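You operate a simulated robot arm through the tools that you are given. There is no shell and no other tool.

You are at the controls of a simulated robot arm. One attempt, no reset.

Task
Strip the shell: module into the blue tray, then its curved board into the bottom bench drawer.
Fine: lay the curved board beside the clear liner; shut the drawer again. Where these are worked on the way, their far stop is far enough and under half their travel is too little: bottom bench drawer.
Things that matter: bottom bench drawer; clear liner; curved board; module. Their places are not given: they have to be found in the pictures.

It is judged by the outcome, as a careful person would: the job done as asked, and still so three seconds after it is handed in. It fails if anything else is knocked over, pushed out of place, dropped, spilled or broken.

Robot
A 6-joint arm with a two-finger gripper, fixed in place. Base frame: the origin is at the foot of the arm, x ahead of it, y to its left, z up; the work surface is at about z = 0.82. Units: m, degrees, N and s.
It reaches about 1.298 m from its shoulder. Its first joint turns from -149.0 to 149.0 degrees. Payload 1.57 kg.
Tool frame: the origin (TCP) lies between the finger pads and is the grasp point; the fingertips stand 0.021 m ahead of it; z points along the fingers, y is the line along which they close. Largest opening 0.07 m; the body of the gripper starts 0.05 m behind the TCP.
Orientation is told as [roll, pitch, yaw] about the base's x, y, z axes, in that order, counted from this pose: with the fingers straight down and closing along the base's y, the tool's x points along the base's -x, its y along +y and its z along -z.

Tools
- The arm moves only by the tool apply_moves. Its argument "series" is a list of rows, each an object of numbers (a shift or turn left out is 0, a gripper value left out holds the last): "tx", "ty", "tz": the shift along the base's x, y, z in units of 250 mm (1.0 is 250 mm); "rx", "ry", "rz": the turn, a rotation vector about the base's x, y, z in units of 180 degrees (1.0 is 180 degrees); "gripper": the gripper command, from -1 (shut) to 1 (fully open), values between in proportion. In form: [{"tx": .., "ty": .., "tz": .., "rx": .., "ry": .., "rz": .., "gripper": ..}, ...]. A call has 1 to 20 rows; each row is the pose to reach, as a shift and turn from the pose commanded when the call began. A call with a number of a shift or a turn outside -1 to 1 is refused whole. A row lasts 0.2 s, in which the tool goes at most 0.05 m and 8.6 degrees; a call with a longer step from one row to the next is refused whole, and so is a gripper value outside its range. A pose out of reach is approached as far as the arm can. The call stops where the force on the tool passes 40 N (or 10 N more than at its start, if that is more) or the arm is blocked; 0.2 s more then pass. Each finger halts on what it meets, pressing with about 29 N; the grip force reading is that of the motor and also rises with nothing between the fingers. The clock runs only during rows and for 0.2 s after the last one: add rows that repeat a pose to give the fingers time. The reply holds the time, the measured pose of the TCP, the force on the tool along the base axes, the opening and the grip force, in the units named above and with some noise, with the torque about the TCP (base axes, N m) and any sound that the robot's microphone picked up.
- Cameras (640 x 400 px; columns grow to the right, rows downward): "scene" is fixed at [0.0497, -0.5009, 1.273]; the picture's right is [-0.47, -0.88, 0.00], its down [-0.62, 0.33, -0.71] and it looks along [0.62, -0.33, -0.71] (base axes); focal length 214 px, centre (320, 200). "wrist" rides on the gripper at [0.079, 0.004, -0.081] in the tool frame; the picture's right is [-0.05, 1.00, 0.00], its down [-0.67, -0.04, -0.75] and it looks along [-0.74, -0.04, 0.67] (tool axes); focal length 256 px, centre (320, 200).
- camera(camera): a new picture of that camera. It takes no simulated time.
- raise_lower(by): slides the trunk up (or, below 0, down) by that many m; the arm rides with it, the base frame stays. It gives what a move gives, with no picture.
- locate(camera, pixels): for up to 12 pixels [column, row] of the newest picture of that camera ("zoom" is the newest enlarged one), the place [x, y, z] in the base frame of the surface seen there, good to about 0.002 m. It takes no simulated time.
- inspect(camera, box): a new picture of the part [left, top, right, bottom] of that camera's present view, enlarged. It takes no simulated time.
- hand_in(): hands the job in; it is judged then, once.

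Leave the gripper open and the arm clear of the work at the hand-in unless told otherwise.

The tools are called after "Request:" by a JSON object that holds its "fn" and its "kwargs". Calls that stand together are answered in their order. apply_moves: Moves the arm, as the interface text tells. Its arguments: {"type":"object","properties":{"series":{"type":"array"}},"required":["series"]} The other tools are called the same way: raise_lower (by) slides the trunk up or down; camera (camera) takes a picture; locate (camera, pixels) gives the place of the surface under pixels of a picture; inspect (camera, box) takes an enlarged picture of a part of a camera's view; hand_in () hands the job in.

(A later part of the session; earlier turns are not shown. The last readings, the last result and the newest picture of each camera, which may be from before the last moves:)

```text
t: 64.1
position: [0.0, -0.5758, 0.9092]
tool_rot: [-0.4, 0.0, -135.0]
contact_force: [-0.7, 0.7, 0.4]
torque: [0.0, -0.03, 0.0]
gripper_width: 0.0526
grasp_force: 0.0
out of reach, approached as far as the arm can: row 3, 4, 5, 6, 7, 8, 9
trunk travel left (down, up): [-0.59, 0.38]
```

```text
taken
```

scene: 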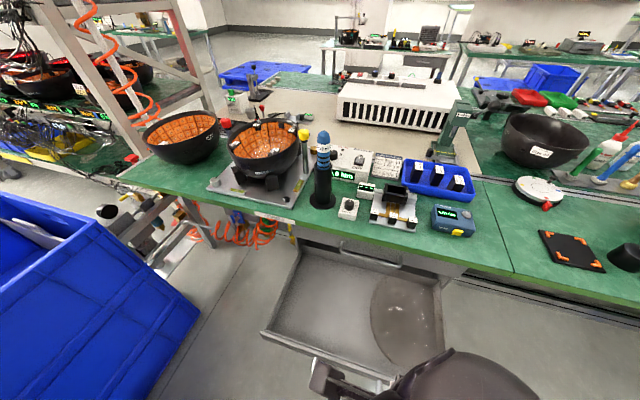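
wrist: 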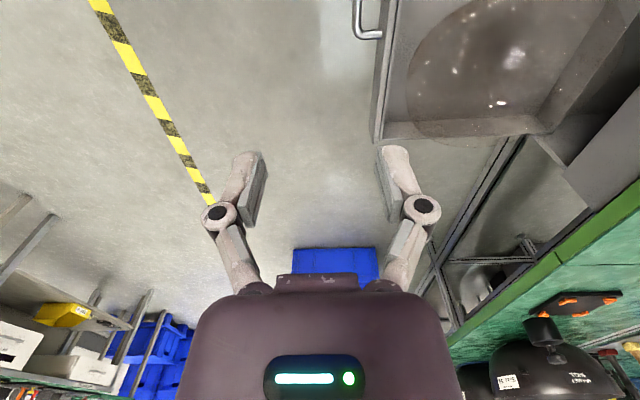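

The tool is upright again. The drawer stands well open with room left of the liner. Now I'll go for the board: raise to travel height and swing back to the shell while turning the yaw to -45°.

Request:
{"fn": "raise_lower", "kwargs": {"by": 0.34}}

Request:
{"fn": "apply_moves", "kwargs": {"series": [{"tx": 0.137, "ty": 0.038, "rz": 0.0208}, {"tx": 0.273, "ty": 0.075, "rz": 0.0417}, {"tx": 0.41, "ty": 0.113, "rz": 0.0625}, {"tx": 0.547, "ty": 0.151, "rz": 0.0833}, {"tx": 0.683, "ty": 0.188, "rz": 0.1042}, {"tx": 0.82, "ty": 0.226, "rz": 0.125}]}}

Request:
{"fn": "apply_moves", "kwargs": {"series": [{"tx": 0.137, "ty": 0.038, "rz": 0.0208}, {"tx": 0.273, "ty": 0.075, "rz": 0.0417}, {"tx": 0.41, "ty": 0.113, "rz": 0.0625}, {"tx": 0.547, "ty": 0.151, "rz": 0.0833}, {"tx": 0.683, "ty": 0.188, "rz": 0.1042}, {"tx": 0.82, "ty": 0.226, "rz": 0.125}]}}

Request:
{"fn": "apply_moves", "kwargs": {"series": [{"tx": 0.137, "ty": 0.038, "rz": 0.0208}, {"tx": 0.273, "ty": 0.075, "rz": 0.0417}, {"tx": 0.41, "ty": 0.113, "rz": 0.0625}, {"tx": 0.547, "ty": 0.151, "rz": 0.0833}, {"tx": 0.683, "ty": 0.188, "rz": 0.1042}, {"tx": 0.82, "ty": 0.226, "rz": 0.125}]}}

Request:
{"fn": "apply_moves", "kwargs": {"series": [{"tx": 0.137, "ty": 0.038, "rz": 0.0208}, {"tx": 0.273, "ty": 0.075, "rz": 0.0417}, {"tx": 0.41, "ty": 0.113, "rz": 0.0625}, {"tx": 0.547, "ty": 0.151, "rz": 0.0833}, {"tx": 0.683, "ty": 0.188, "rz": 0.1042}, {"tx": 0.8, "ty": 0.226, "rz": 0.125}, {"tx": 0.8, "ty": 0.226, "rz": 0.125}]}}

Request:
{"fn": "camera", "kwargs": {"camera": "wrist"}}

Request:
{"fn": "camera", "kwargs": {"camera": "scene"}}

```text
t: 67.4
position: [0.0004, -0.5764, 1.248]
tool_rot: [-0.3, -0.1, -135.1]
contact_force: [-0.1, -1.6, -0.1]
torque: [0.01, -0.01, 0.04]
gripper_width: 0.0524
grasp_force: 0.0
trunk travel left (down, up): [-0.93, 0.04]
```

```text
t: 68.8
position: [0.2074, -0.52, 1.2478]
tool_rot: [-0.3, -0.1, -112.4]
contact_force: [1.7, 0.5, 0.6]
torque: [0.02, 0.02, -0.01]
gripper_width: 0.0524
grasp_force: 0.0
trunk travel left (down, up): [-0.93, 0.04]
```

```text
t: 70.2
position: [0.4116, -0.462, 1.2496]
tool_rot: [-0.3, -0.2, -90.0]
contact_force: [0.6, 0.9, -0.3]
torque: [-0.01, 0.02, -0.04]
gripper_width: 0.0523
grasp_force: 0.0
trunk travel left (down, up): [-0.93, 0.04]
```

```text
t: 71.6
position: [0.6192, -0.4062, 1.2488]
tool_rot: [-0.3, 0.0, -67.4]
contact_force: [1.0, -0.4, -0.2]
torque: [-0.01, 0.01, 0.0]
gripper_width: 0.0528
grasp_force: 0.0
trunk travel left (down, up): [-0.93, 0.04]
```

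```text
t: 73.2
position: [0.8147, -0.3499, 1.2494]
tool_rot: [-0.2, -0.2, -45.0]
contact_force: [0.3, 0.0, 0.4]
torque: [0.01, -0.03, 0.01]
gripper_width: 0.0525
grasp_force: 0.0
trunk travel left (down, up): [-0.93, 0.04]
```

```text
taken
```

wrist: 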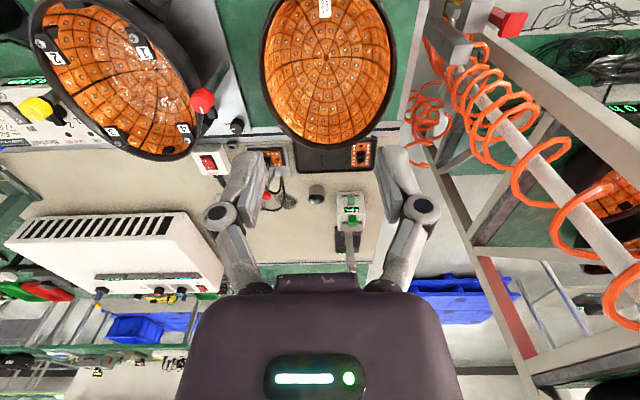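

```text
taken
```

scene: 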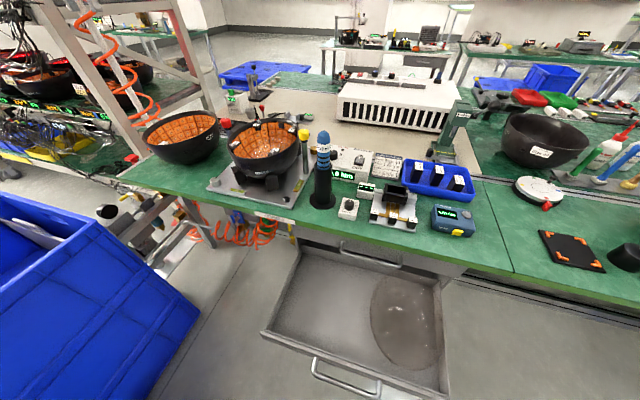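

The shell's board is in view, with the tab at (325,8). I'll lower to z≈1.06 for a close view of the tab and rim.

Request:
{"fn": "raise_lower", "kwargs": {"by": -0.19}}

Request:
{"fn": "camera", "kwargs": {"camera": "wrist"}}

Request:
{"fn": "inspect", "kwargs": {"camera": "wrist", "box": [230, 0, 420, 119]}}

Request:
{"fn": "camera", "kwargs": {"camera": "scene"}}

```text
t: 75.3
position: [0.8149, -0.3487, 1.0586]
tool_rot: [-0.2, -0.1, -45.0]
contact_force: [-0.1, 0.2, -0.4]
torque: [0.0, 0.02, 0.03]
gripper_width: 0.0526
grasp_force: 0.1
trunk travel left (down, up): [-0.74, 0.23]
```

```text
taken
```

wrist: 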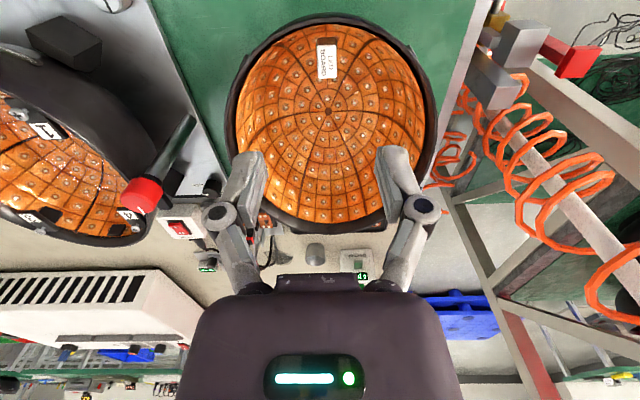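

```text
3.36 times, centred on (325, 60) of wrist
```

zoom: 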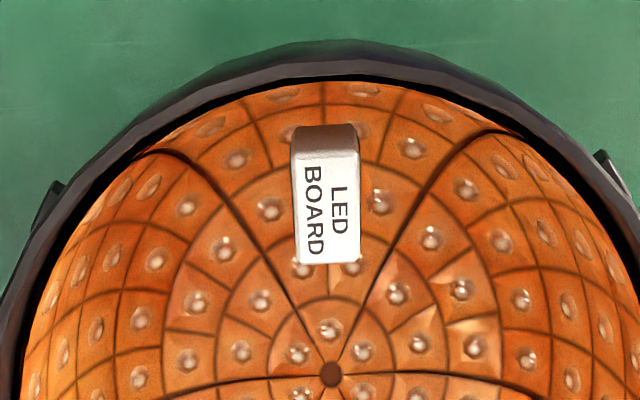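

```text
taken
```

scene: 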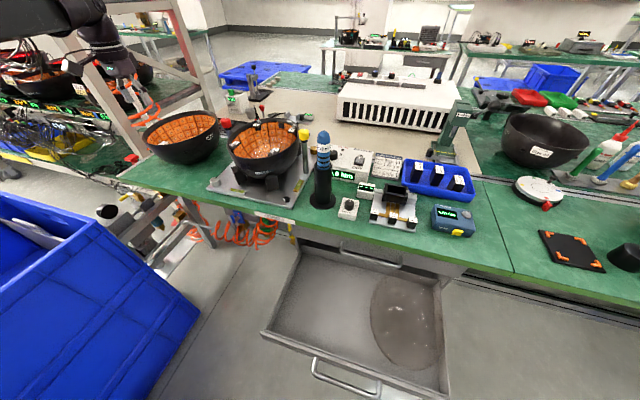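

Now the tab is clear: a white block with its label at about (318–337, 48–79), standing on the board near the rim. I'll locate its corners, the board around it, and the rims.

Request:
{"fn": "locate", "kwargs": {"camera": "wrist", "pixels": [[320, 51], [335, 50], [335, 77], [320, 77], [327, 64], [327, 40], [310, 60], [345, 60], [327, 33], [327, 26], [327, 22], [327, 90]]}}

Request:
{"fn": "locate", "kwargs": {"camera": "wrist", "pixels": [[305, 50], [350, 50], [300, 40], [355, 40], [328, 111], [240, 130], [430, 110], [300, 30], [360, 30], [310, 75], [345, 75], [320, 220]]}}

```text
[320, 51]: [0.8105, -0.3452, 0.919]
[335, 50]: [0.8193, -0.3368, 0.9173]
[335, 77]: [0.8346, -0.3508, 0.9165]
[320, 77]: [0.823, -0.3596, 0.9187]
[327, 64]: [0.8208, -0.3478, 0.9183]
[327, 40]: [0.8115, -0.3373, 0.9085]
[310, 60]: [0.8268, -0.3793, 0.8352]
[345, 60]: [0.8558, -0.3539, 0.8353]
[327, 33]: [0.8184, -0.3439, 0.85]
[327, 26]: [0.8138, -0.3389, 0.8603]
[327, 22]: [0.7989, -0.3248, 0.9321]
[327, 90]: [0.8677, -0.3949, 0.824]
```

```text
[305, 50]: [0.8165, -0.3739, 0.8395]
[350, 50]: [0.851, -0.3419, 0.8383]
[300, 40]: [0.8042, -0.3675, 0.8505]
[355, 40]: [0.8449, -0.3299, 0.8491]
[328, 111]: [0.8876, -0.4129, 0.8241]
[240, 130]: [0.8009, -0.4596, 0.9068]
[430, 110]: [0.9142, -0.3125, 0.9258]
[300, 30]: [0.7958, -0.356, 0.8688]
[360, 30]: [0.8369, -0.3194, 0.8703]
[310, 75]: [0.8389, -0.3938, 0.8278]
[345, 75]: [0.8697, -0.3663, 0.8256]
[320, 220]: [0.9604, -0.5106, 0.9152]
```

The tab is a tall post, about 16 mm by 23 mm, centred at (0.822,-0.348). It runs from the board (z≈0.85) up to z=0.918. Gripping it across its narrow side at TCP z≈0.893 keeps the tips above the board. I'll align, narrow the opening to 45 mm and lower partway.

Request:
{"fn": "apply_moves", "kwargs": {"series": [{"tx": 0.014, "ty": 0.002, "gripper": 0.29}, {"tx": 0.027, "ty": 0.003, "gripper": 0.29}, {"tx": 0.027, "ty": 0.003, "gripper": 0.29}]}}

Request:
{"fn": "raise_lower", "kwargs": {"by": -0.11}}

Request:
{"fn": "camera", "kwargs": {"camera": "wrist"}}

Request:
{"fn": "inspect", "kwargs": {"camera": "scene", "box": [90, 40, 250, 180]}}

```text
t: 76.1
position: [0.8229, -0.3484, 1.0585]
tool_rot: [-0.2, -0.1, -44.9]
contact_force: [0.6, -0.5, 0.3]
torque: [-0.01, -0.05, 0.01]
gripper_width: 0.0452
grasp_force: 0.0
trunk travel left (down, up): [-0.74, 0.23]
```

```text
t: 77.5
position: [0.8233, -0.3481, 0.9494]
tool_rot: [-0.2, -0.1, -44.9]
contact_force: [0.2, 0.0, 0.5]
torque: [-0.03, 0.0, -0.03]
gripper_width: 0.0454
grasp_force: 0.0
trunk travel left (down, up): [-0.63, 0.34]
```

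```text
taken
```

wrist: 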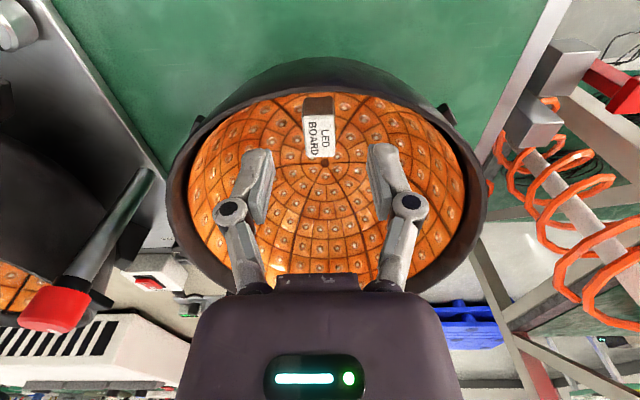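

```text
2.86 times, centred on (170, 110) of scene
```

zoom: 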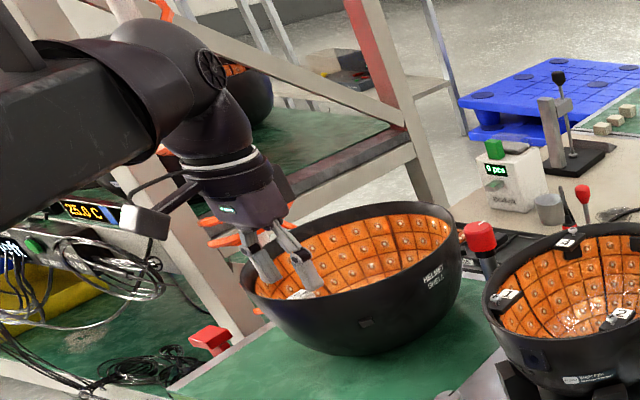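

The tab is centred between the fingers, near x≈319. I'll lower the rest of the way to TCP z≈0.893.

Request:
{"fn": "raise_lower", "kwargs": {"by": -0.036}}

Request:
{"fn": "camera", "kwargs": {"camera": "wrist"}}

Request:
{"fn": "raise_lower", "kwargs": {"by": -0.02}}

Request:
{"fn": "camera", "kwargs": {"camera": "wrist"}}

Request:
{"fn": "inspect", "kwargs": {"camera": "scene", "box": [90, 40, 250, 180]}}

```text
t: 78.3
position: [0.8223, -0.3475, 0.913]
tool_rot: [-0.2, -0.1, -45.1]
contact_force: [0.6, -0.1, 0.5]
torque: [-0.01, -0.01, 0.01]
gripper_width: 0.0451
grasp_force: 0.0
trunk travel left (down, up): [-0.594, 0.376]
```

```text
taken
```

wrist: 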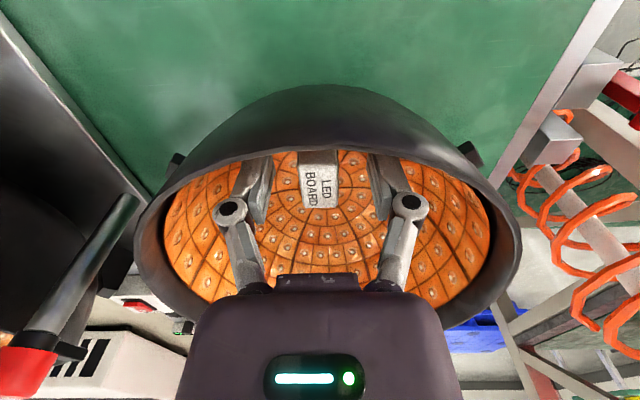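

```text
t: 79.0
position: [0.8238, -0.3489, 0.8923]
tool_rot: [-0.2, -0.1, -45.0]
contact_force: [0.7, -1.1, 0.9]
torque: [-0.01, 0.03, 0.03]
gripper_width: 0.045
grasp_force: 0.0
trunk travel left (down, up): [-0.574, 0.396]
```

```text
taken
```

wrist: 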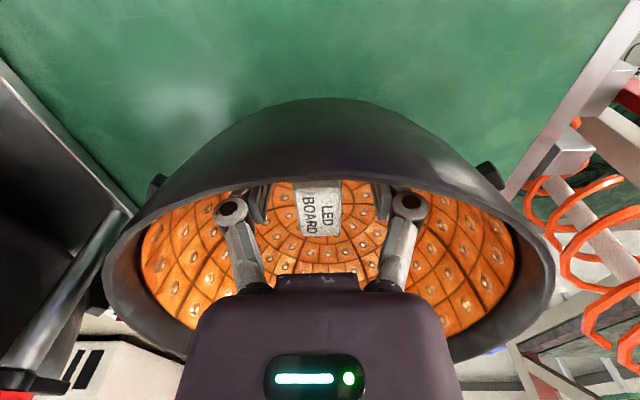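

```text
2.86 times, centred on (170, 110) of scene
```

zoom: 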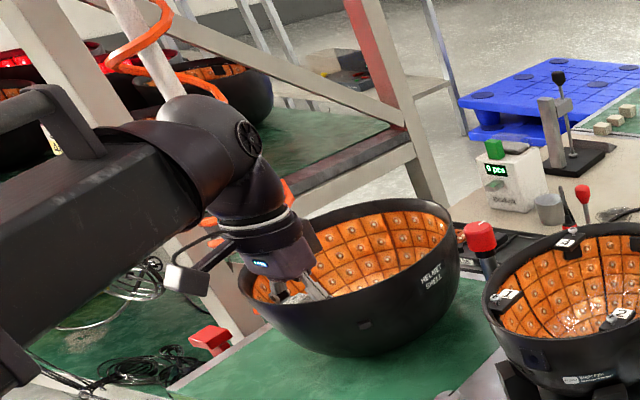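

No contact. The fingers are on both sides of the tab, clear of the board and rim. I'll close the gripper.

Request:
{"fn": "apply_moves", "kwargs": {"series": [{"gripper": 0.0}, {"gripper": -0.4}, {"gripper": -1}, {"gripper": -1}, {"gripper": -1}, {"gripper": -1}]}}

Request:
{"fn": "camera", "kwargs": {"camera": "wrist"}}

```text
t: 80.4
position: [0.8222, -0.3487, 0.8928]
tool_rot: [-0.2, -0.1, -45.0]
contact_force: [0.3, -0.8, 0.4]
torque: [0.04, 0.0, 0.01]
gripper_width: 0.0139
grasp_force: 28.7
trunk travel left (down, up): [-0.574, 0.396]
```

```text
taken
```

wrist: 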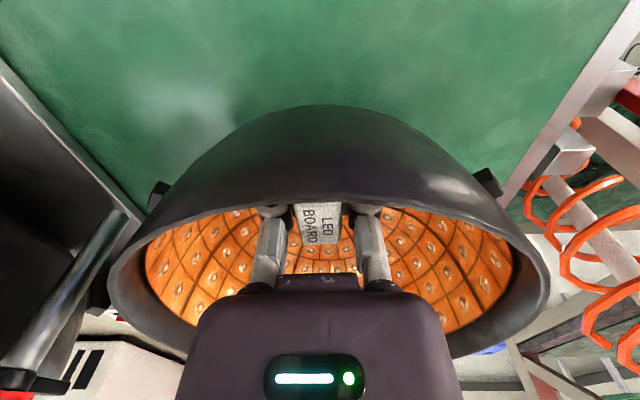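

The tab is gripped at 14 mm. The near rim looks slightly different in the picture than before closing, so I'll check whether the shell shifted by locating the rim now.

Request:
{"fn": "locate", "kwargs": {"camera": "wrist", "pixels": [[320, 202], [320, 195], [320, 190], [240, 205], [400, 205], [130, 260], [530, 250], [320, 220], [320, 235]]}}

Request:
{"fn": "inspect", "kwargs": {"camera": "scene", "box": [130, 90, 240, 180]}}

Request:
{"fn": "locate", "kwargs": {"camera": "zoom", "pixels": [[300, 345], [440, 190], [460, 110], [140, 225], [325, 282], [430, 205]]}}

```text
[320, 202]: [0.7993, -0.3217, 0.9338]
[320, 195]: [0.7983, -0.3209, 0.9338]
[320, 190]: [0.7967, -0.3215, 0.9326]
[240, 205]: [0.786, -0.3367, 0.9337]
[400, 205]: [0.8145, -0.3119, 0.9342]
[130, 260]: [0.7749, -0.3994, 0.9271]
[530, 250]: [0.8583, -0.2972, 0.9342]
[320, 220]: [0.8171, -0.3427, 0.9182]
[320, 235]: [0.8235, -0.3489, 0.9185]
```

```text
4.44 times, centred on (185, 135) of scene
```

zoom: 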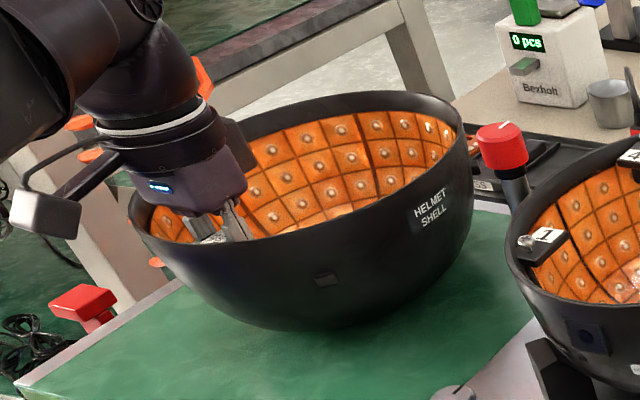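

```text
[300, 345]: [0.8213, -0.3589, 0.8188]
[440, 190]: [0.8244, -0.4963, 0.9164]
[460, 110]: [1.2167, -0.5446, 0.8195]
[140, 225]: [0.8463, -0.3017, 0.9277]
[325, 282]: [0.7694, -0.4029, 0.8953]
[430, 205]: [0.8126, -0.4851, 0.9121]
```

The shell hasn't moved: the rim and its markings are where they were. I'll lift slightly and watch how the board behaves.

Request:
{"fn": "raise_lower", "kwargs": {"by": 0.012}}

Request:
{"fn": "camera", "kwargs": {"camera": "wrist"}}

Request:
{"fn": "inspect", "kwargs": {"camera": "scene", "box": [130, 90, 240, 180]}}

```text
t: 81.0
position: [0.8225, -0.3488, 0.9049]
tool_rot: [-0.2, -0.1, -45.1]
contact_force: [0.1, -0.6, -0.5]
torque: [0.04, 0.02, 0.01]
gripper_width: 0.0137
grasp_force: 28.9
trunk travel left (down, up): [-0.586, 0.384]
```

```text
taken
```

wrist: 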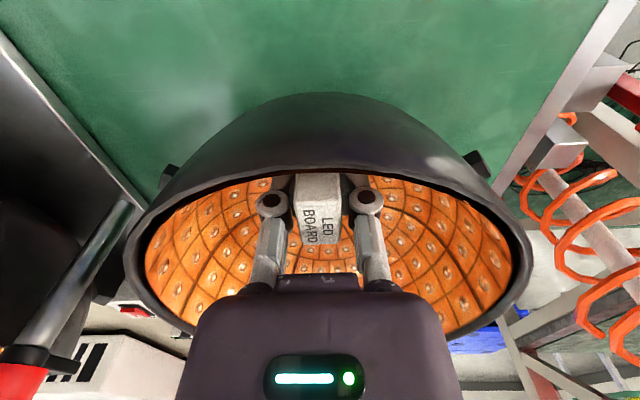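

```text
4.44 times, centred on (185, 135) of scene
```

zoom: 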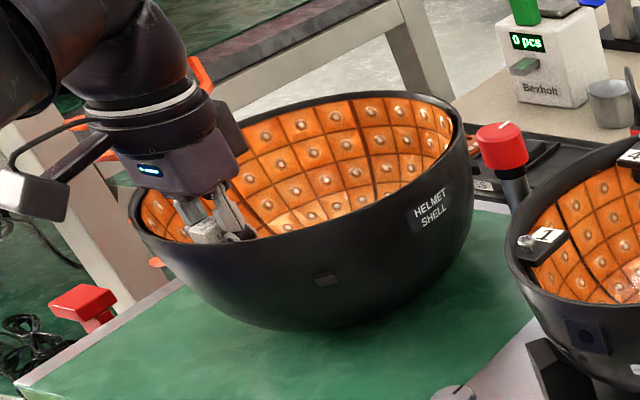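

The board's dot pattern rose with the grip and the shell stayed. The force changed only about 1 N, so the board is light. I'll lift further.

Request:
{"fn": "raise_lower", "kwargs": {"by": 0.06}}

Request:
{"fn": "camera", "kwargs": {"camera": "wrist"}}

Request:
{"fn": "inspect", "kwargs": {"camera": "scene", "box": [110, 60, 250, 180]}}

```text
t: 82.0
position: [0.8231, -0.3474, 0.9641]
tool_rot: [-0.2, -0.1, -45.1]
contact_force: [-0.3, -0.2, -1.1]
torque: [0.06, 0.07, 0.01]
gripper_width: 0.014
grasp_force: 29.1
trunk travel left (down, up): [-0.646, 0.324]
```

```text
taken
```

wrist: 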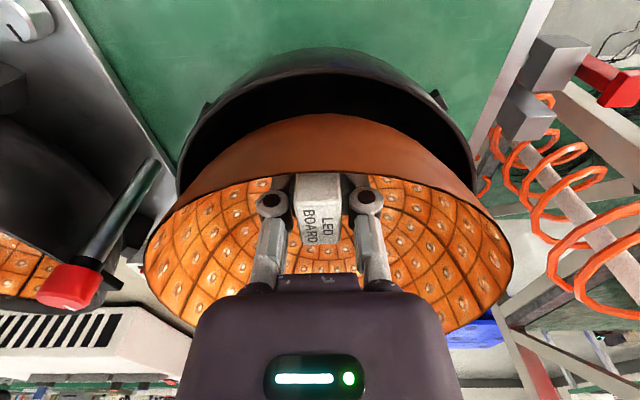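

```text
3.33 times, centred on (180, 120) of scene
```

zoom: 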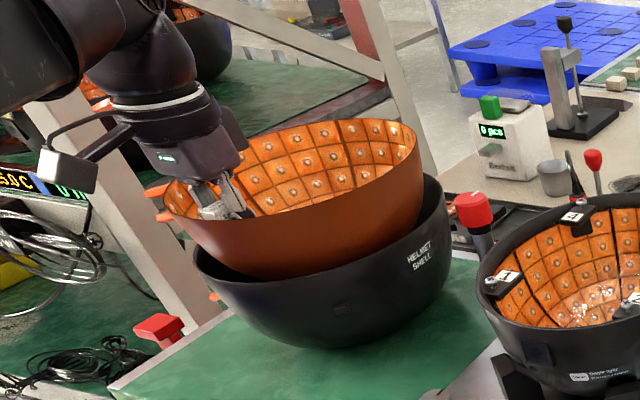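

The whole orange bowl comes out level and the shell stays in place. Before carrying it, I'll measure the bowl relative to the TCP.

Request:
{"fn": "locate", "kwargs": {"camera": "zoom", "pixels": [[167, 195], [415, 150], [330, 125], [300, 235], [290, 277], [245, 265], [413, 175], [200, 215], [400, 205], [310, 272]]}}

Request:
{"fn": "locate", "kwargs": {"camera": "wrist", "pixels": [[320, 165], [250, 172], [400, 178], [150, 255], [510, 260], [180, 200], [470, 200], [320, 120], [320, 140], [170, 310], [490, 310], [330, 60]]}}

```text
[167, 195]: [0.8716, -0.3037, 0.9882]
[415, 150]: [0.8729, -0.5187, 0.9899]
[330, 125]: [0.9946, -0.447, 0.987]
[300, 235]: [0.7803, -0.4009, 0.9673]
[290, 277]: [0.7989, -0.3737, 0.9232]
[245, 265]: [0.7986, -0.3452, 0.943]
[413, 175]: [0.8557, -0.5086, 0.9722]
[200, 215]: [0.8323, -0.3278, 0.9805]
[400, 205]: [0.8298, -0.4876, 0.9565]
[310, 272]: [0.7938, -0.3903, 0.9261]
```

```text
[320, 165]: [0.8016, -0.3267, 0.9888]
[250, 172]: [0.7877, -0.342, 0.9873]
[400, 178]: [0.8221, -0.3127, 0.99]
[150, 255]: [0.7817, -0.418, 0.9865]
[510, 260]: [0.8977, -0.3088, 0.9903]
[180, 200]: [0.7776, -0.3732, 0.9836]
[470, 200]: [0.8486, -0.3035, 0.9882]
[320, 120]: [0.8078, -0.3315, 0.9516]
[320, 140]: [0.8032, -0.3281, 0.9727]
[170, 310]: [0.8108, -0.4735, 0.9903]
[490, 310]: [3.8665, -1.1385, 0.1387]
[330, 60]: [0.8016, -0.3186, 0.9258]
```

The board is an ellipse of about 0.234 (along u) by 0.195 (along v). Its centre is 0.086 m from the TCP on the bench side, the rim is 25 mm above the TCP and the bottom about 72 mm below. It will fit left of the liner with roughly 25 mm to spare per side. To plan the way in, I'll measure the upper handle and the top drawer's lower edge precisely.

Request:
{"fn": "inspect", "kwargs": {"camera": "scene", "box": [290, 225, 420, 305]}}

Request:
{"fn": "locate", "kwargs": {"camera": "zoom", "pixels": [[150, 80], [150, 90], [150, 100], [150, 110], [150, 120], [150, 130], [300, 130], [300, 140], [300, 150], [300, 160], [300, 170], [300, 180]]}}

Request:
{"fn": "locate", "kwargs": {"camera": "zoom", "pixels": [[245, 100], [240, 130], [255, 143], [320, 165], [400, 195], [520, 235], [545, 225], [60, 90], [60, 100], [60, 110], [70, 60], [200, 100]]}}

```text
4.92 times, centred on (355, 265) of scene
```

zoom: 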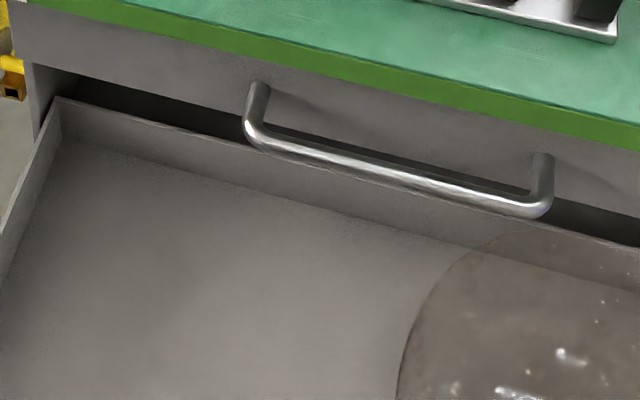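

```text
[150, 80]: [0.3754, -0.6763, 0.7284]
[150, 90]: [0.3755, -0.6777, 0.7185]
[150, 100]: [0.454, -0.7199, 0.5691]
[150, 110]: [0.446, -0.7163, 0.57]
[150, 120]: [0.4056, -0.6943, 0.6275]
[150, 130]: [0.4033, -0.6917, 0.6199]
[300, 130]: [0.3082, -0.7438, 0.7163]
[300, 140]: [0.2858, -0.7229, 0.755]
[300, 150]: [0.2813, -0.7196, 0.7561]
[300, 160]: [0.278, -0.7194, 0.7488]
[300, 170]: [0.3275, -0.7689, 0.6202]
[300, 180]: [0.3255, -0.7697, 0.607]
```

```text
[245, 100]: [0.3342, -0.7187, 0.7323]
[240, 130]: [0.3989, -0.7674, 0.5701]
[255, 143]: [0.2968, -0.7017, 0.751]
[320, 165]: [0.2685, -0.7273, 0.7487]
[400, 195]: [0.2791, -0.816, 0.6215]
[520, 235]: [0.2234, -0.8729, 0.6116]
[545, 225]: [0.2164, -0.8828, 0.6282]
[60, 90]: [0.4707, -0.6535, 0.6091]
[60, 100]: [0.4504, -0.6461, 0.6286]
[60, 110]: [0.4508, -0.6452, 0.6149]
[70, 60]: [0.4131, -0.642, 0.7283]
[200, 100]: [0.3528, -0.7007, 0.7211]
```

Obstacles on the way in: the upper handle bar sits at u≈-0.705…-0.717 with its underside at z≈0.745. The top drawer front's lower edge is at z≈0.714, and the lower drawer's front panel top is at z≈0.628. My plan has five steps:
1. Come down in front of the handle to TCP z≈0.708.
2. Slide in over the panel.
3. Lower a bit.
4. Slide in to the final spot.
5. Set the board down.

First I'll raise and carry the board over, gently.

Request:
{"fn": "raise_lower", "kwargs": {"by": 0.25}}

Request:
{"fn": "apply_moves", "kwargs": {"series": [{"tx": -0.08, "ty": -0.02, "gripper": -1}, {"tx": -0.2, "ty": -0.051, "gripper": -1}, {"tx": -0.32, "ty": -0.082, "gripper": -1}, {"tx": -0.44, "ty": -0.113, "gripper": -1}, {"tx": -0.56, "ty": -0.144, "gripper": -1}, {"tx": -0.68, "ty": -0.175, "gripper": -1}, {"tx": -0.8, "ty": -0.206, "gripper": -1}, {"tx": -0.897, "ty": -0.231, "gripper": -1}]}}

Request:
{"fn": "camera", "kwargs": {"camera": "wrist"}}

Request:
{"fn": "camera", "kwargs": {"camera": "scene"}}

```text
t: 84.6
position: [0.8238, -0.3479, 1.2159]
tool_rot: [-0.2, -0.1, -45.0]
contact_force: [1.0, -0.1, -1.5]
torque: [0.04, 0.07, 0.02]
gripper_width: 0.0137
grasp_force: 28.9
trunk travel left (down, up): [-0.896, 0.074]
```

```text
t: 86.4
position: [0.5973, -0.4081, 1.2145]
tool_rot: [-0.2, -0.1, -44.9]
contact_force: [0.7, -1.5, -0.9]
torque: [0.06, 0.04, -0.01]
gripper_width: 0.0138
grasp_force: 28.5
trunk travel left (down, up): [-0.896, 0.074]
```

```text
taken
```

wrist: 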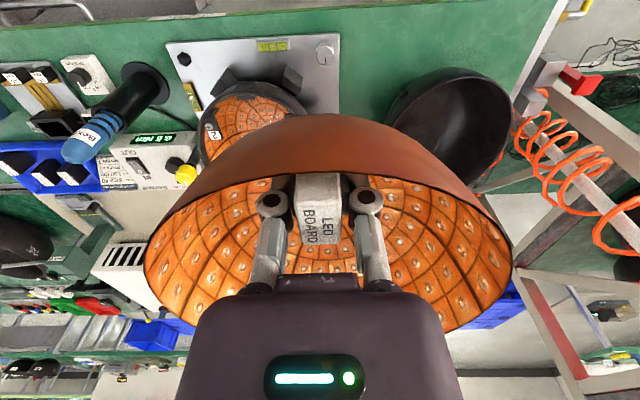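

```text
taken
```

scene: 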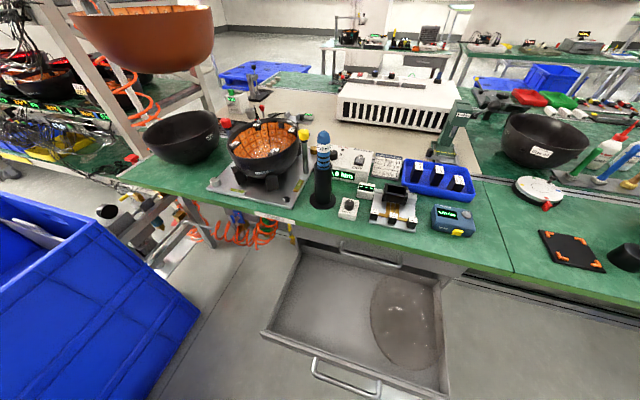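

The board hangs level and the emptied shell stayed in place. I'll continue toward the spot in front of the open drawer.

Request:
{"fn": "apply_moves", "kwargs": {"series": [{"tx": -0.08, "ty": -0.02, "gripper": -1}, {"tx": -0.2, "ty": -0.05, "gripper": -1}, {"tx": -0.32, "ty": -0.08, "gripper": -1}, {"tx": -0.44, "ty": -0.11, "gripper": -1}, {"tx": -0.56, "ty": -0.14, "gripper": -1}, {"tx": -0.68, "ty": -0.17, "gripper": -1}, {"tx": -0.8, "ty": -0.2, "gripper": -1}, {"tx": -0.894, "ty": -0.2246, "gripper": -1}]}}

Request:
{"fn": "apply_moves", "kwargs": {"series": [{"tx": -0.08, "ty": -0.02, "gripper": -1}, {"tx": -0.2, "ty": -0.05, "gripper": -1}, {"tx": -0.32, "ty": -0.08, "gripper": -1}, {"tx": -0.44, "ty": -0.11, "gripper": -1}, {"tx": -0.56, "ty": -0.14, "gripper": -1}, {"tx": -0.68, "ty": -0.17, "gripper": -1}, {"tx": -0.8, "ty": -0.2, "gripper": -1}, {"tx": -0.894, "ty": -0.2246, "gripper": -1}, {"tx": -0.894, "ty": -0.2246, "gripper": -1}]}}

Request:
{"fn": "camera", "kwargs": {"camera": "wrist"}}

Request:
{"fn": "camera", "kwargs": {"camera": "scene"}}

```text
t: 88.2
position: [0.3753, -0.4615, 1.2147]
tool_rot: [-0.2, -0.1, -45.0]
contact_force: [0.6, -0.1, -0.5]
torque: [0.03, 0.01, 0.0]
gripper_width: 0.0138
grasp_force: 29.1
trunk travel left (down, up): [-0.896, 0.074]
```

```text
t: 90.2
position: [0.1513, -0.5191, 1.2154]
tool_rot: [-0.2, 0.0, -45.0]
contact_force: [0.5, 0.1, 0.0]
torque: [0.04, 0.09, 0.04]
gripper_width: 0.014
grasp_force: 28.9
trunk travel left (down, up): [-0.896, 0.074]
```

```text
taken
```

wrist: 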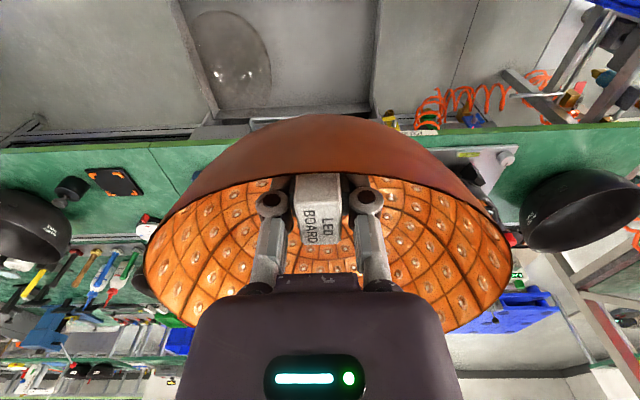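

```text
taken
```

scene: 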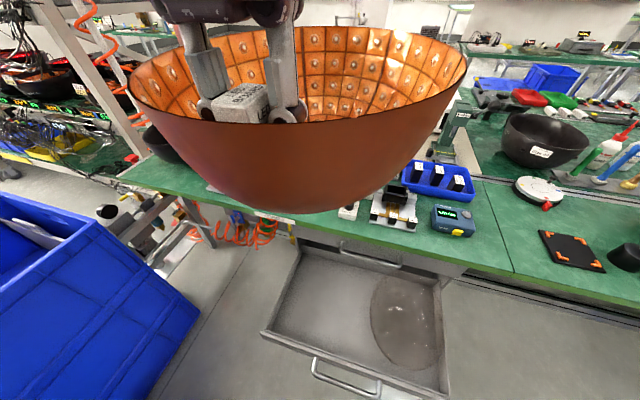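

The board hangs over the floor just in front of the bench. The wrist camera also sees the liner at (230,60) and the drawer's left wall at (375,60). I'll use this view to check the liner's edge.

Request:
{"fn": "inspect", "kwargs": {"camera": "wrist", "box": [170, 0, 400, 144]}}

Request:
{"fn": "locate", "kwargs": {"camera": "wrist", "pixels": [[270, 70], [265, 90], [250, 30], [230, 12], [268, 60], [374, 60], [374, 100], [300, 100], [235, 60], [245, 95], [190, 50], [215, 100]]}}

```text
2.78 times, centred on (285, 72) of wrist
```

zoom: 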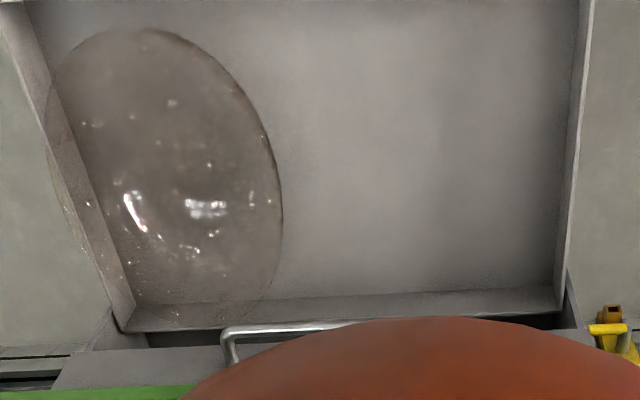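

```text
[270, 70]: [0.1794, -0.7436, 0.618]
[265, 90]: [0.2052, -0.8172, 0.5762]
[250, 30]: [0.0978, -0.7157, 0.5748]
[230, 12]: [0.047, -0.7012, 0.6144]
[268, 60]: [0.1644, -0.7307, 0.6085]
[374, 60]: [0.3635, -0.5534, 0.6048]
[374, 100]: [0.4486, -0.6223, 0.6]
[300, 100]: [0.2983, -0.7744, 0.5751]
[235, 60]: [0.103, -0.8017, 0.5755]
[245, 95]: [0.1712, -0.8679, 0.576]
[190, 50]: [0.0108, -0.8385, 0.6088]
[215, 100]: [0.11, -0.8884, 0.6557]
```

The liner's nearest edge is at v≈-0.399 and the left wall is at v≈-0.141. A board centre of v≈-0.267 therefore leaves about 30 mm on each side. I'll start lowering in steps.

Request:
{"fn": "raise_lower", "kwargs": {"by": -0.28}}

Request:
{"fn": "camera", "kwargs": {"camera": "scene"}}

Request:
{"fn": "camera", "kwargs": {"camera": "wrist"}}

```text
t: 93.0
position: [0.1511, -0.519, 0.9343]
tool_rot: [-0.2, -0.1, -44.9]
contact_force: [-0.4, -0.7, -0.5]
torque: [0.04, 0.02, -0.01]
gripper_width: 0.0136
grasp_force: 29.4
trunk travel left (down, up): [-0.616, 0.354]
```

```text
taken
```

scene: 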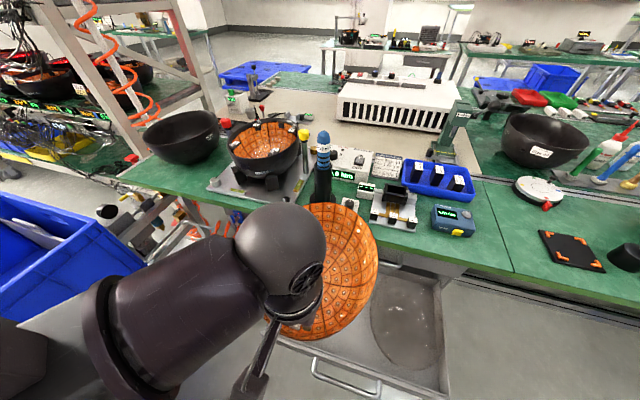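

```text
taken
```

wrist: 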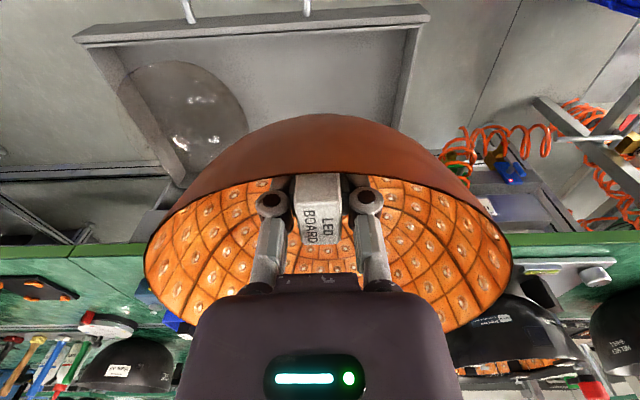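

The forearm now runs toward the left of the scene picture, near the blue crate. I'll locate arm points to make sure it clears the crate (top z≈0.765) as I lower.

Request:
{"fn": "locate", "kwargs": {"camera": "scene", "pixels": [[60, 370], [150, 310], [20, 380], [100, 280], [200, 250], [10, 340], [150, 390], [130, 260], [60, 310], [280, 230]]}}

```text
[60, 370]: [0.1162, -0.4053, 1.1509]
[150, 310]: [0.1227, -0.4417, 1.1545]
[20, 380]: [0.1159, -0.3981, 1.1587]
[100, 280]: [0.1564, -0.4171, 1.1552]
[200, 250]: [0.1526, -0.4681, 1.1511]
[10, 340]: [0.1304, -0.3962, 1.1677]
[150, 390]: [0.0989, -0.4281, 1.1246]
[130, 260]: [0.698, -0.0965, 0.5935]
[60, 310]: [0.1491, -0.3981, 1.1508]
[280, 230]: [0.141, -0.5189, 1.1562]
```

The arm turns out to be a straight telescoping boom pointing from the base to the wrist, so there's no elbow near the crate. I'll continue down to TCP z≈0.745.

Request:
{"fn": "raise_lower", "kwargs": {"by": -0.19}}

Request:
{"fn": "camera", "kwargs": {"camera": "scene"}}

Request:
{"fn": "camera", "kwargs": {"camera": "wrist"}}

Request:
{"fn": "locate", "kwargs": {"camera": "wrist", "pixels": [[320, 165], [250, 172], [400, 178], [180, 200], [470, 200], [320, 130]]}}

```text
t: 95.1
position: [0.1511, -0.5188, 0.7453]
tool_rot: [-0.2, -0.1, -45.0]
contact_force: [-0.6, -0.4, -0.2]
torque: [0.01, 0.06, -0.02]
gripper_width: 0.0138
grasp_force: 28.9
trunk travel left (down, up): [-0.426, 0.544]
```

```text
taken
```

scene: 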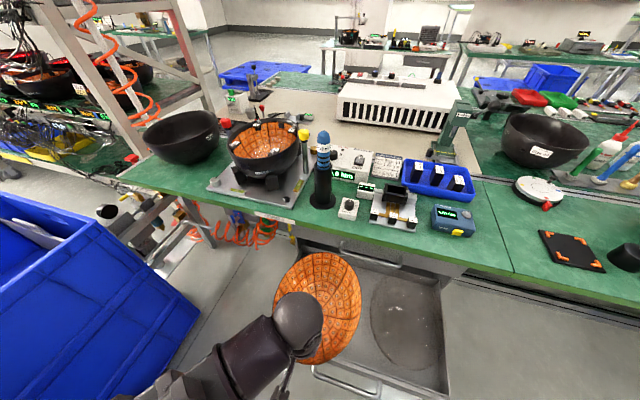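

```text
taken
```

wrist: 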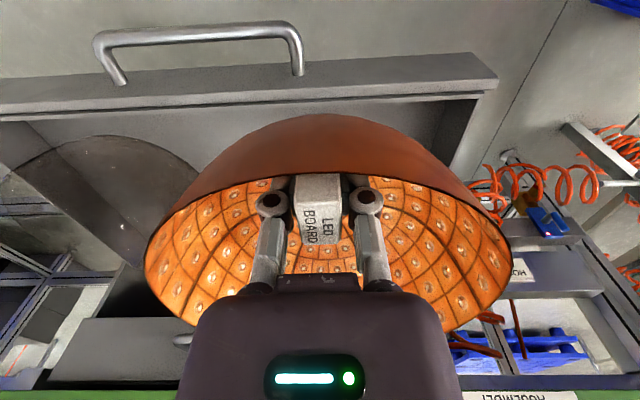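

```text
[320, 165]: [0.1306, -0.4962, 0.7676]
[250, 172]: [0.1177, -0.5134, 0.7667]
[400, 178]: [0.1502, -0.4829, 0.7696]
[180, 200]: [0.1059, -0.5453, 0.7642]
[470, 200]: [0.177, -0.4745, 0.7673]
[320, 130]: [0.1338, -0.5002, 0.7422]
```

The rim sits about 23 mm above the TCP. I'll check the far rim's position against the upper handle in the scene view, then the bottom's clearance to the front panel.

Request:
{"fn": "inspect", "kwargs": {"camera": "scene", "box": [250, 225, 430, 395]}}

Request:
{"fn": "locate", "kwargs": {"camera": "scene", "pixels": [[312, 254], [325, 253], [340, 260], [350, 270], [358, 290], [361, 310], [355, 330], [345, 347], [290, 268], [278, 290], [320, 285], [335, 300]]}}

```text
2.35 times, centred on (340, 310) of scene
```

zoom: 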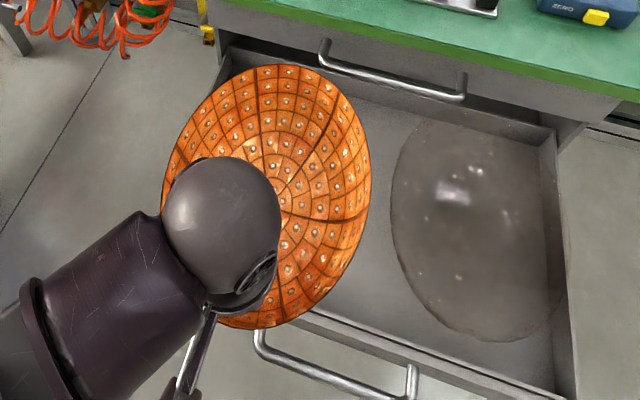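

```text
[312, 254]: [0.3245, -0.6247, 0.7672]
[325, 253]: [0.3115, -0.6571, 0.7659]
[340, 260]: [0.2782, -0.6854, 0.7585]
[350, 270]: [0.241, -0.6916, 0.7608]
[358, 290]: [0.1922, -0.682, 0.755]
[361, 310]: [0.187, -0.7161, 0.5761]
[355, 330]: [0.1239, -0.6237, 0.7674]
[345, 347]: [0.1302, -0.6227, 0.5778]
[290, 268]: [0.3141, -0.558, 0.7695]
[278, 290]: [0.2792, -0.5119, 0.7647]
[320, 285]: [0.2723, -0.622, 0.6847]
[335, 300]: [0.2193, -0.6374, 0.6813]
```

The far rim tip is at u≈-0.687, about 18 mm in front of the handle bar. I'll lower to TCP z≈0.709, putting the rim at about 0.732 below the bar and the bottom at about 0.638 above the front panel, then verify.

Request:
{"fn": "raise_lower", "kwargs": {"by": -0.036}}

Request:
{"fn": "camera", "kwargs": {"camera": "scene"}}

Request:
{"fn": "inspect", "kwargs": {"camera": "scene", "box": [270, 230, 400, 390]}}

Request:
{"fn": "camera", "kwargs": {"camera": "wrist"}}

Request:
{"fn": "locate", "kwargs": {"camera": "wrist", "pixels": [[320, 165], [200, 100], [220, 90], [430, 70], [320, 80], [320, 90], [320, 100], [150, 80], [320, 112]]}}

```text
t: 95.9
position: [0.1507, -0.5193, 0.7084]
tool_rot: [-0.2, -0.1, -45.0]
contact_force: [0.0, 0.4, -0.4]
torque: [0.06, 0.04, 0.0]
gripper_width: 0.0138
grasp_force: 29.1
trunk travel left (down, up): [-0.39, 0.58]
```

```text
taken
```

scene: 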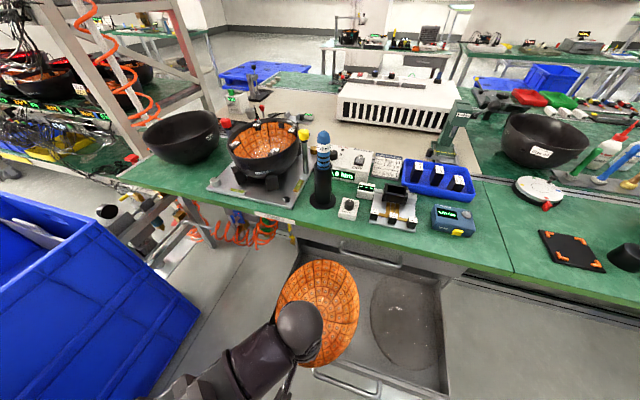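

```text
2.50 times, centred on (335, 310) of scene
```

zoom: 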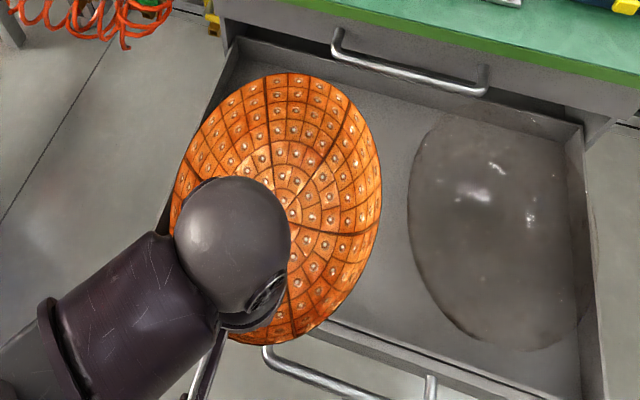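

```text
taken
```

wrist: 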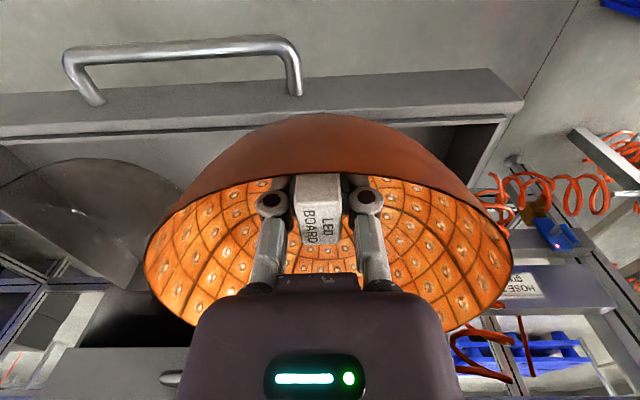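

```text
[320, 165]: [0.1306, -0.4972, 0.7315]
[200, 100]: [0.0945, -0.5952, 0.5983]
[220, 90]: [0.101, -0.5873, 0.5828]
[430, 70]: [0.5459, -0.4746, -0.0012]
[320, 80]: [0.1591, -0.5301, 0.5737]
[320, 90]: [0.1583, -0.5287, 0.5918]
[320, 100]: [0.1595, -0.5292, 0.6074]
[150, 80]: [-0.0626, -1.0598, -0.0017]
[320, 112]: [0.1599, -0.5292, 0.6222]
```

The levels are as planned: rim at z≈0.7315. I'll slide inward by 52 mm over the panel, slowly.

Request:
{"fn": "apply_moves", "kwargs": {"series": [{"tx": 0.02, "ty": -0.025, "gripper": -1}, {"tx": 0.045, "ty": -0.057, "gripper": -1}, {"tx": 0.07, "ty": -0.088, "gripper": -1}, {"tx": 0.095, "ty": -0.12, "gripper": -1}, {"tx": 0.115, "ty": -0.145, "gripper": -1}, {"tx": 0.131, "ty": -0.165, "gripper": -1}, {"tx": 0.131, "ty": -0.165, "gripper": -1}]}}

Request:
{"fn": "camera", "kwargs": {"camera": "scene"}}

Request:
{"fn": "inspect", "kwargs": {"camera": "scene", "box": [270, 220, 420, 340]}}

Request:
{"fn": "camera", "kwargs": {"camera": "wrist"}}

```text
t: 97.5
position: [0.1849, -0.5599, 0.7078]
tool_rot: [-0.3, 0.0, -45.0]
contact_force: [-0.3, -1.1, -0.6]
torque: [0.02, 0.01, 0.01]
gripper_width: 0.0135
grasp_force: 29.2
trunk travel left (down, up): [-0.39, 0.58]
```

```text
taken
```

scene: 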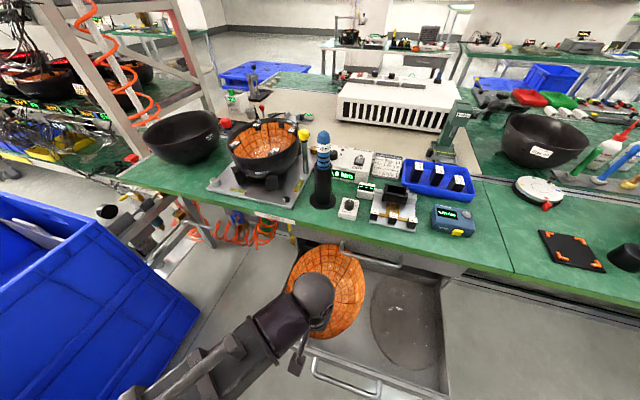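

```text
3.33 times, centred on (345, 280) of scene
```

zoom: 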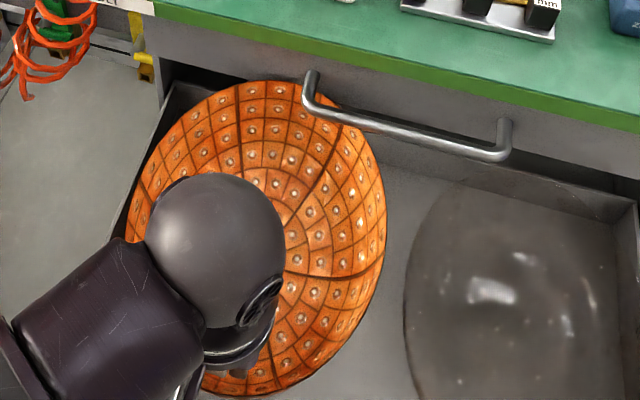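

```text
taken
```

wrist: 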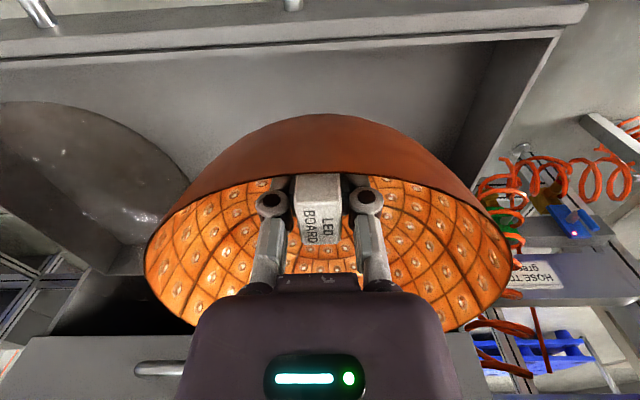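

No contact: the rim is under the handle and the board is within the drawer's width. I'll check the far rim against the top drawer's front before lowering.

Request:
{"fn": "locate", "kwargs": {"camera": "scene", "pixels": [[310, 246], [320, 245], [328, 245], [335, 246], [345, 255], [355, 265], [300, 252], [290, 268], [318, 243], [330, 243]]}}

```text
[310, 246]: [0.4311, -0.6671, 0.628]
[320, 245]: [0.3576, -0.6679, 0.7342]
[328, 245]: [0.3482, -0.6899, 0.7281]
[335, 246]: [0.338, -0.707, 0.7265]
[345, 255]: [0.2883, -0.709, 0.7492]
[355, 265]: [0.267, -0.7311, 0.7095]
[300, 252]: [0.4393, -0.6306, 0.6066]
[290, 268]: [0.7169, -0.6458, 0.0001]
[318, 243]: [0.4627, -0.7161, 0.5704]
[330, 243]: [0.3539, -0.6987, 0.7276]
```

The far rim tip is at u≈-0.739, only about 5 mm short of the drawer front at -0.744. I'll back off 2 mm and then lower 29 mm so the rim passes below that front's lower edge.

Request:
{"fn": "apply_moves", "kwargs": {"series": [{"tx": -0.006, "ty": 0.006, "gripper": -1}, {"tx": -0.006, "ty": 0.006, "gripper": -1}]}}

Request:
{"fn": "raise_lower", "kwargs": {"by": -0.029}}

Request:
{"fn": "camera", "kwargs": {"camera": "wrist"}}

Request:
{"fn": "inspect", "kwargs": {"camera": "scene", "box": [270, 220, 420, 340]}}

```text
t: 98.1
position: [0.1834, -0.5579, 0.7081]
tool_rot: [-0.2, -0.1, -45.0]
contact_force: [0.0, -0.2, -0.7]
torque: [0.03, 0.01, 0.02]
gripper_width: 0.0137
grasp_force: 28.6
trunk travel left (down, up): [-0.39, 0.58]
```

```text
t: 98.8
position: [0.1838, -0.5573, 0.68]
tool_rot: [-0.3, -0.1, -45.0]
contact_force: [0.1, -0.9, -1.4]
torque: [0.03, 0.05, -0.01]
gripper_width: 0.0136
grasp_force: 29.3
trunk travel left (down, up): [-0.361, 0.609]
```

```text
taken
```

wrist: 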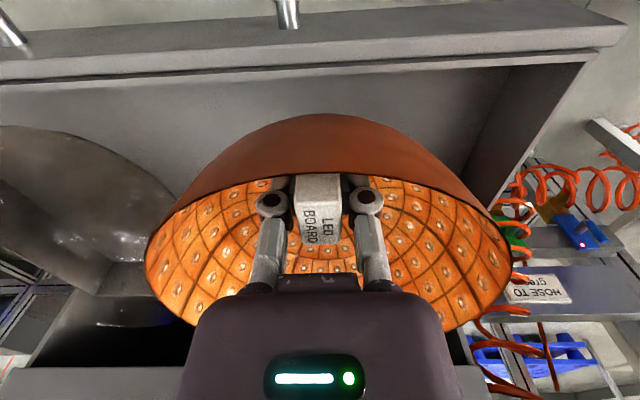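

```text
3.33 times, centred on (345, 280) of scene
```

zoom: 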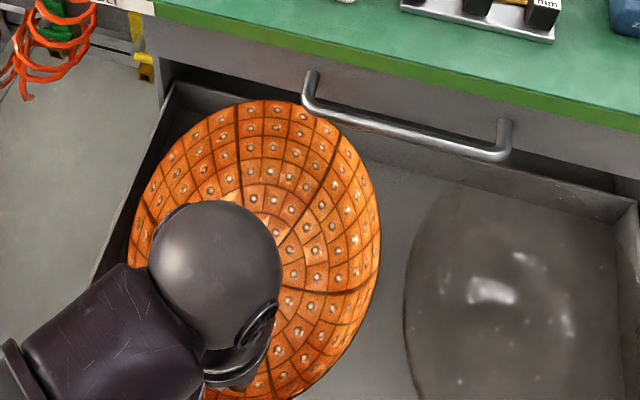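

No contact, and the rim is now at z≈0.703, below the front's lower edge. I'll slide the last 26 mm inward to centre the board front-to-back.

Request:
{"fn": "apply_moves", "kwargs": {"series": [{"tx": 0.015, "ty": -0.02, "gripper": -1}, {"tx": 0.03, "ty": -0.041, "gripper": -1}, {"tx": 0.047, "ty": -0.064, "gripper": -1}, {"tx": 0.062, "ty": -0.085, "gripper": -1}, {"tx": 0.062, "ty": -0.085, "gripper": -1}]}}

Request:
{"fn": "raise_lower", "kwargs": {"by": -0.022}}

Request:
{"fn": "camera", "kwargs": {"camera": "wrist"}}

Request:
{"fn": "inspect", "kwargs": {"camera": "scene", "box": [270, 220, 430, 400]}}

```text
t: 100.0
position: [0.1995, -0.5796, 0.6802]
tool_rot: [-0.2, 0.0, -45.0]
contact_force: [-0.3, -0.6, -0.5]
torque: [0.04, 0.02, -0.01]
gripper_width: 0.0137
grasp_force: 29.0
trunk travel left (down, up): [-0.361, 0.609]
```

```text
t: 100.7
position: [0.1992, -0.5798, 0.6586]
tool_rot: [-0.1, -0.1, -45.0]
contact_force: [0.1, -0.3, -1.0]
torque: [0.05, 0.03, -0.03]
gripper_width: 0.0138
grasp_force: 28.9
trunk travel left (down, up): [-0.339, 0.631]
```

```text
taken
```

wrist: 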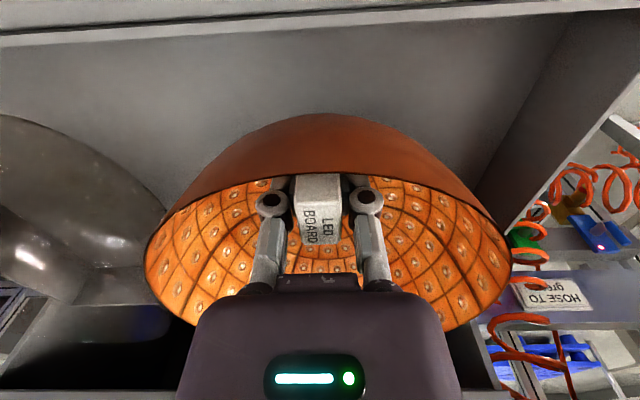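

```text
2.22 times, centred on (350, 310) of scene
```

zoom: 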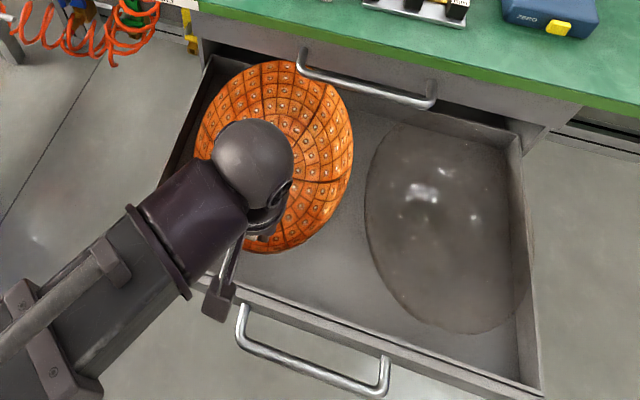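

The board hangs over the free half, with a gap to both liner and walls. I'll check how far its bottom is from the drawer floor.

Request:
{"fn": "locate", "kwargs": {"camera": "zoom", "pixels": [[290, 130], [305, 150], [300, 110], [320, 170], [353, 150], [340, 210], [375, 180], [290, 252], [300, 65], [205, 130]]}}

```text
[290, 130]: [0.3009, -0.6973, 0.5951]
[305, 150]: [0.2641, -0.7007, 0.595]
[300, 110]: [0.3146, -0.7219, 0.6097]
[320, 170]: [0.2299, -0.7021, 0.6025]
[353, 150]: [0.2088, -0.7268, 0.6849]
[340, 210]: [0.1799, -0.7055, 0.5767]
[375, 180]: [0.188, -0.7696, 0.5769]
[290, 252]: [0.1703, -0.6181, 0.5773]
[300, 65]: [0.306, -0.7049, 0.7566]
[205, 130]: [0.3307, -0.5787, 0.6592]
```

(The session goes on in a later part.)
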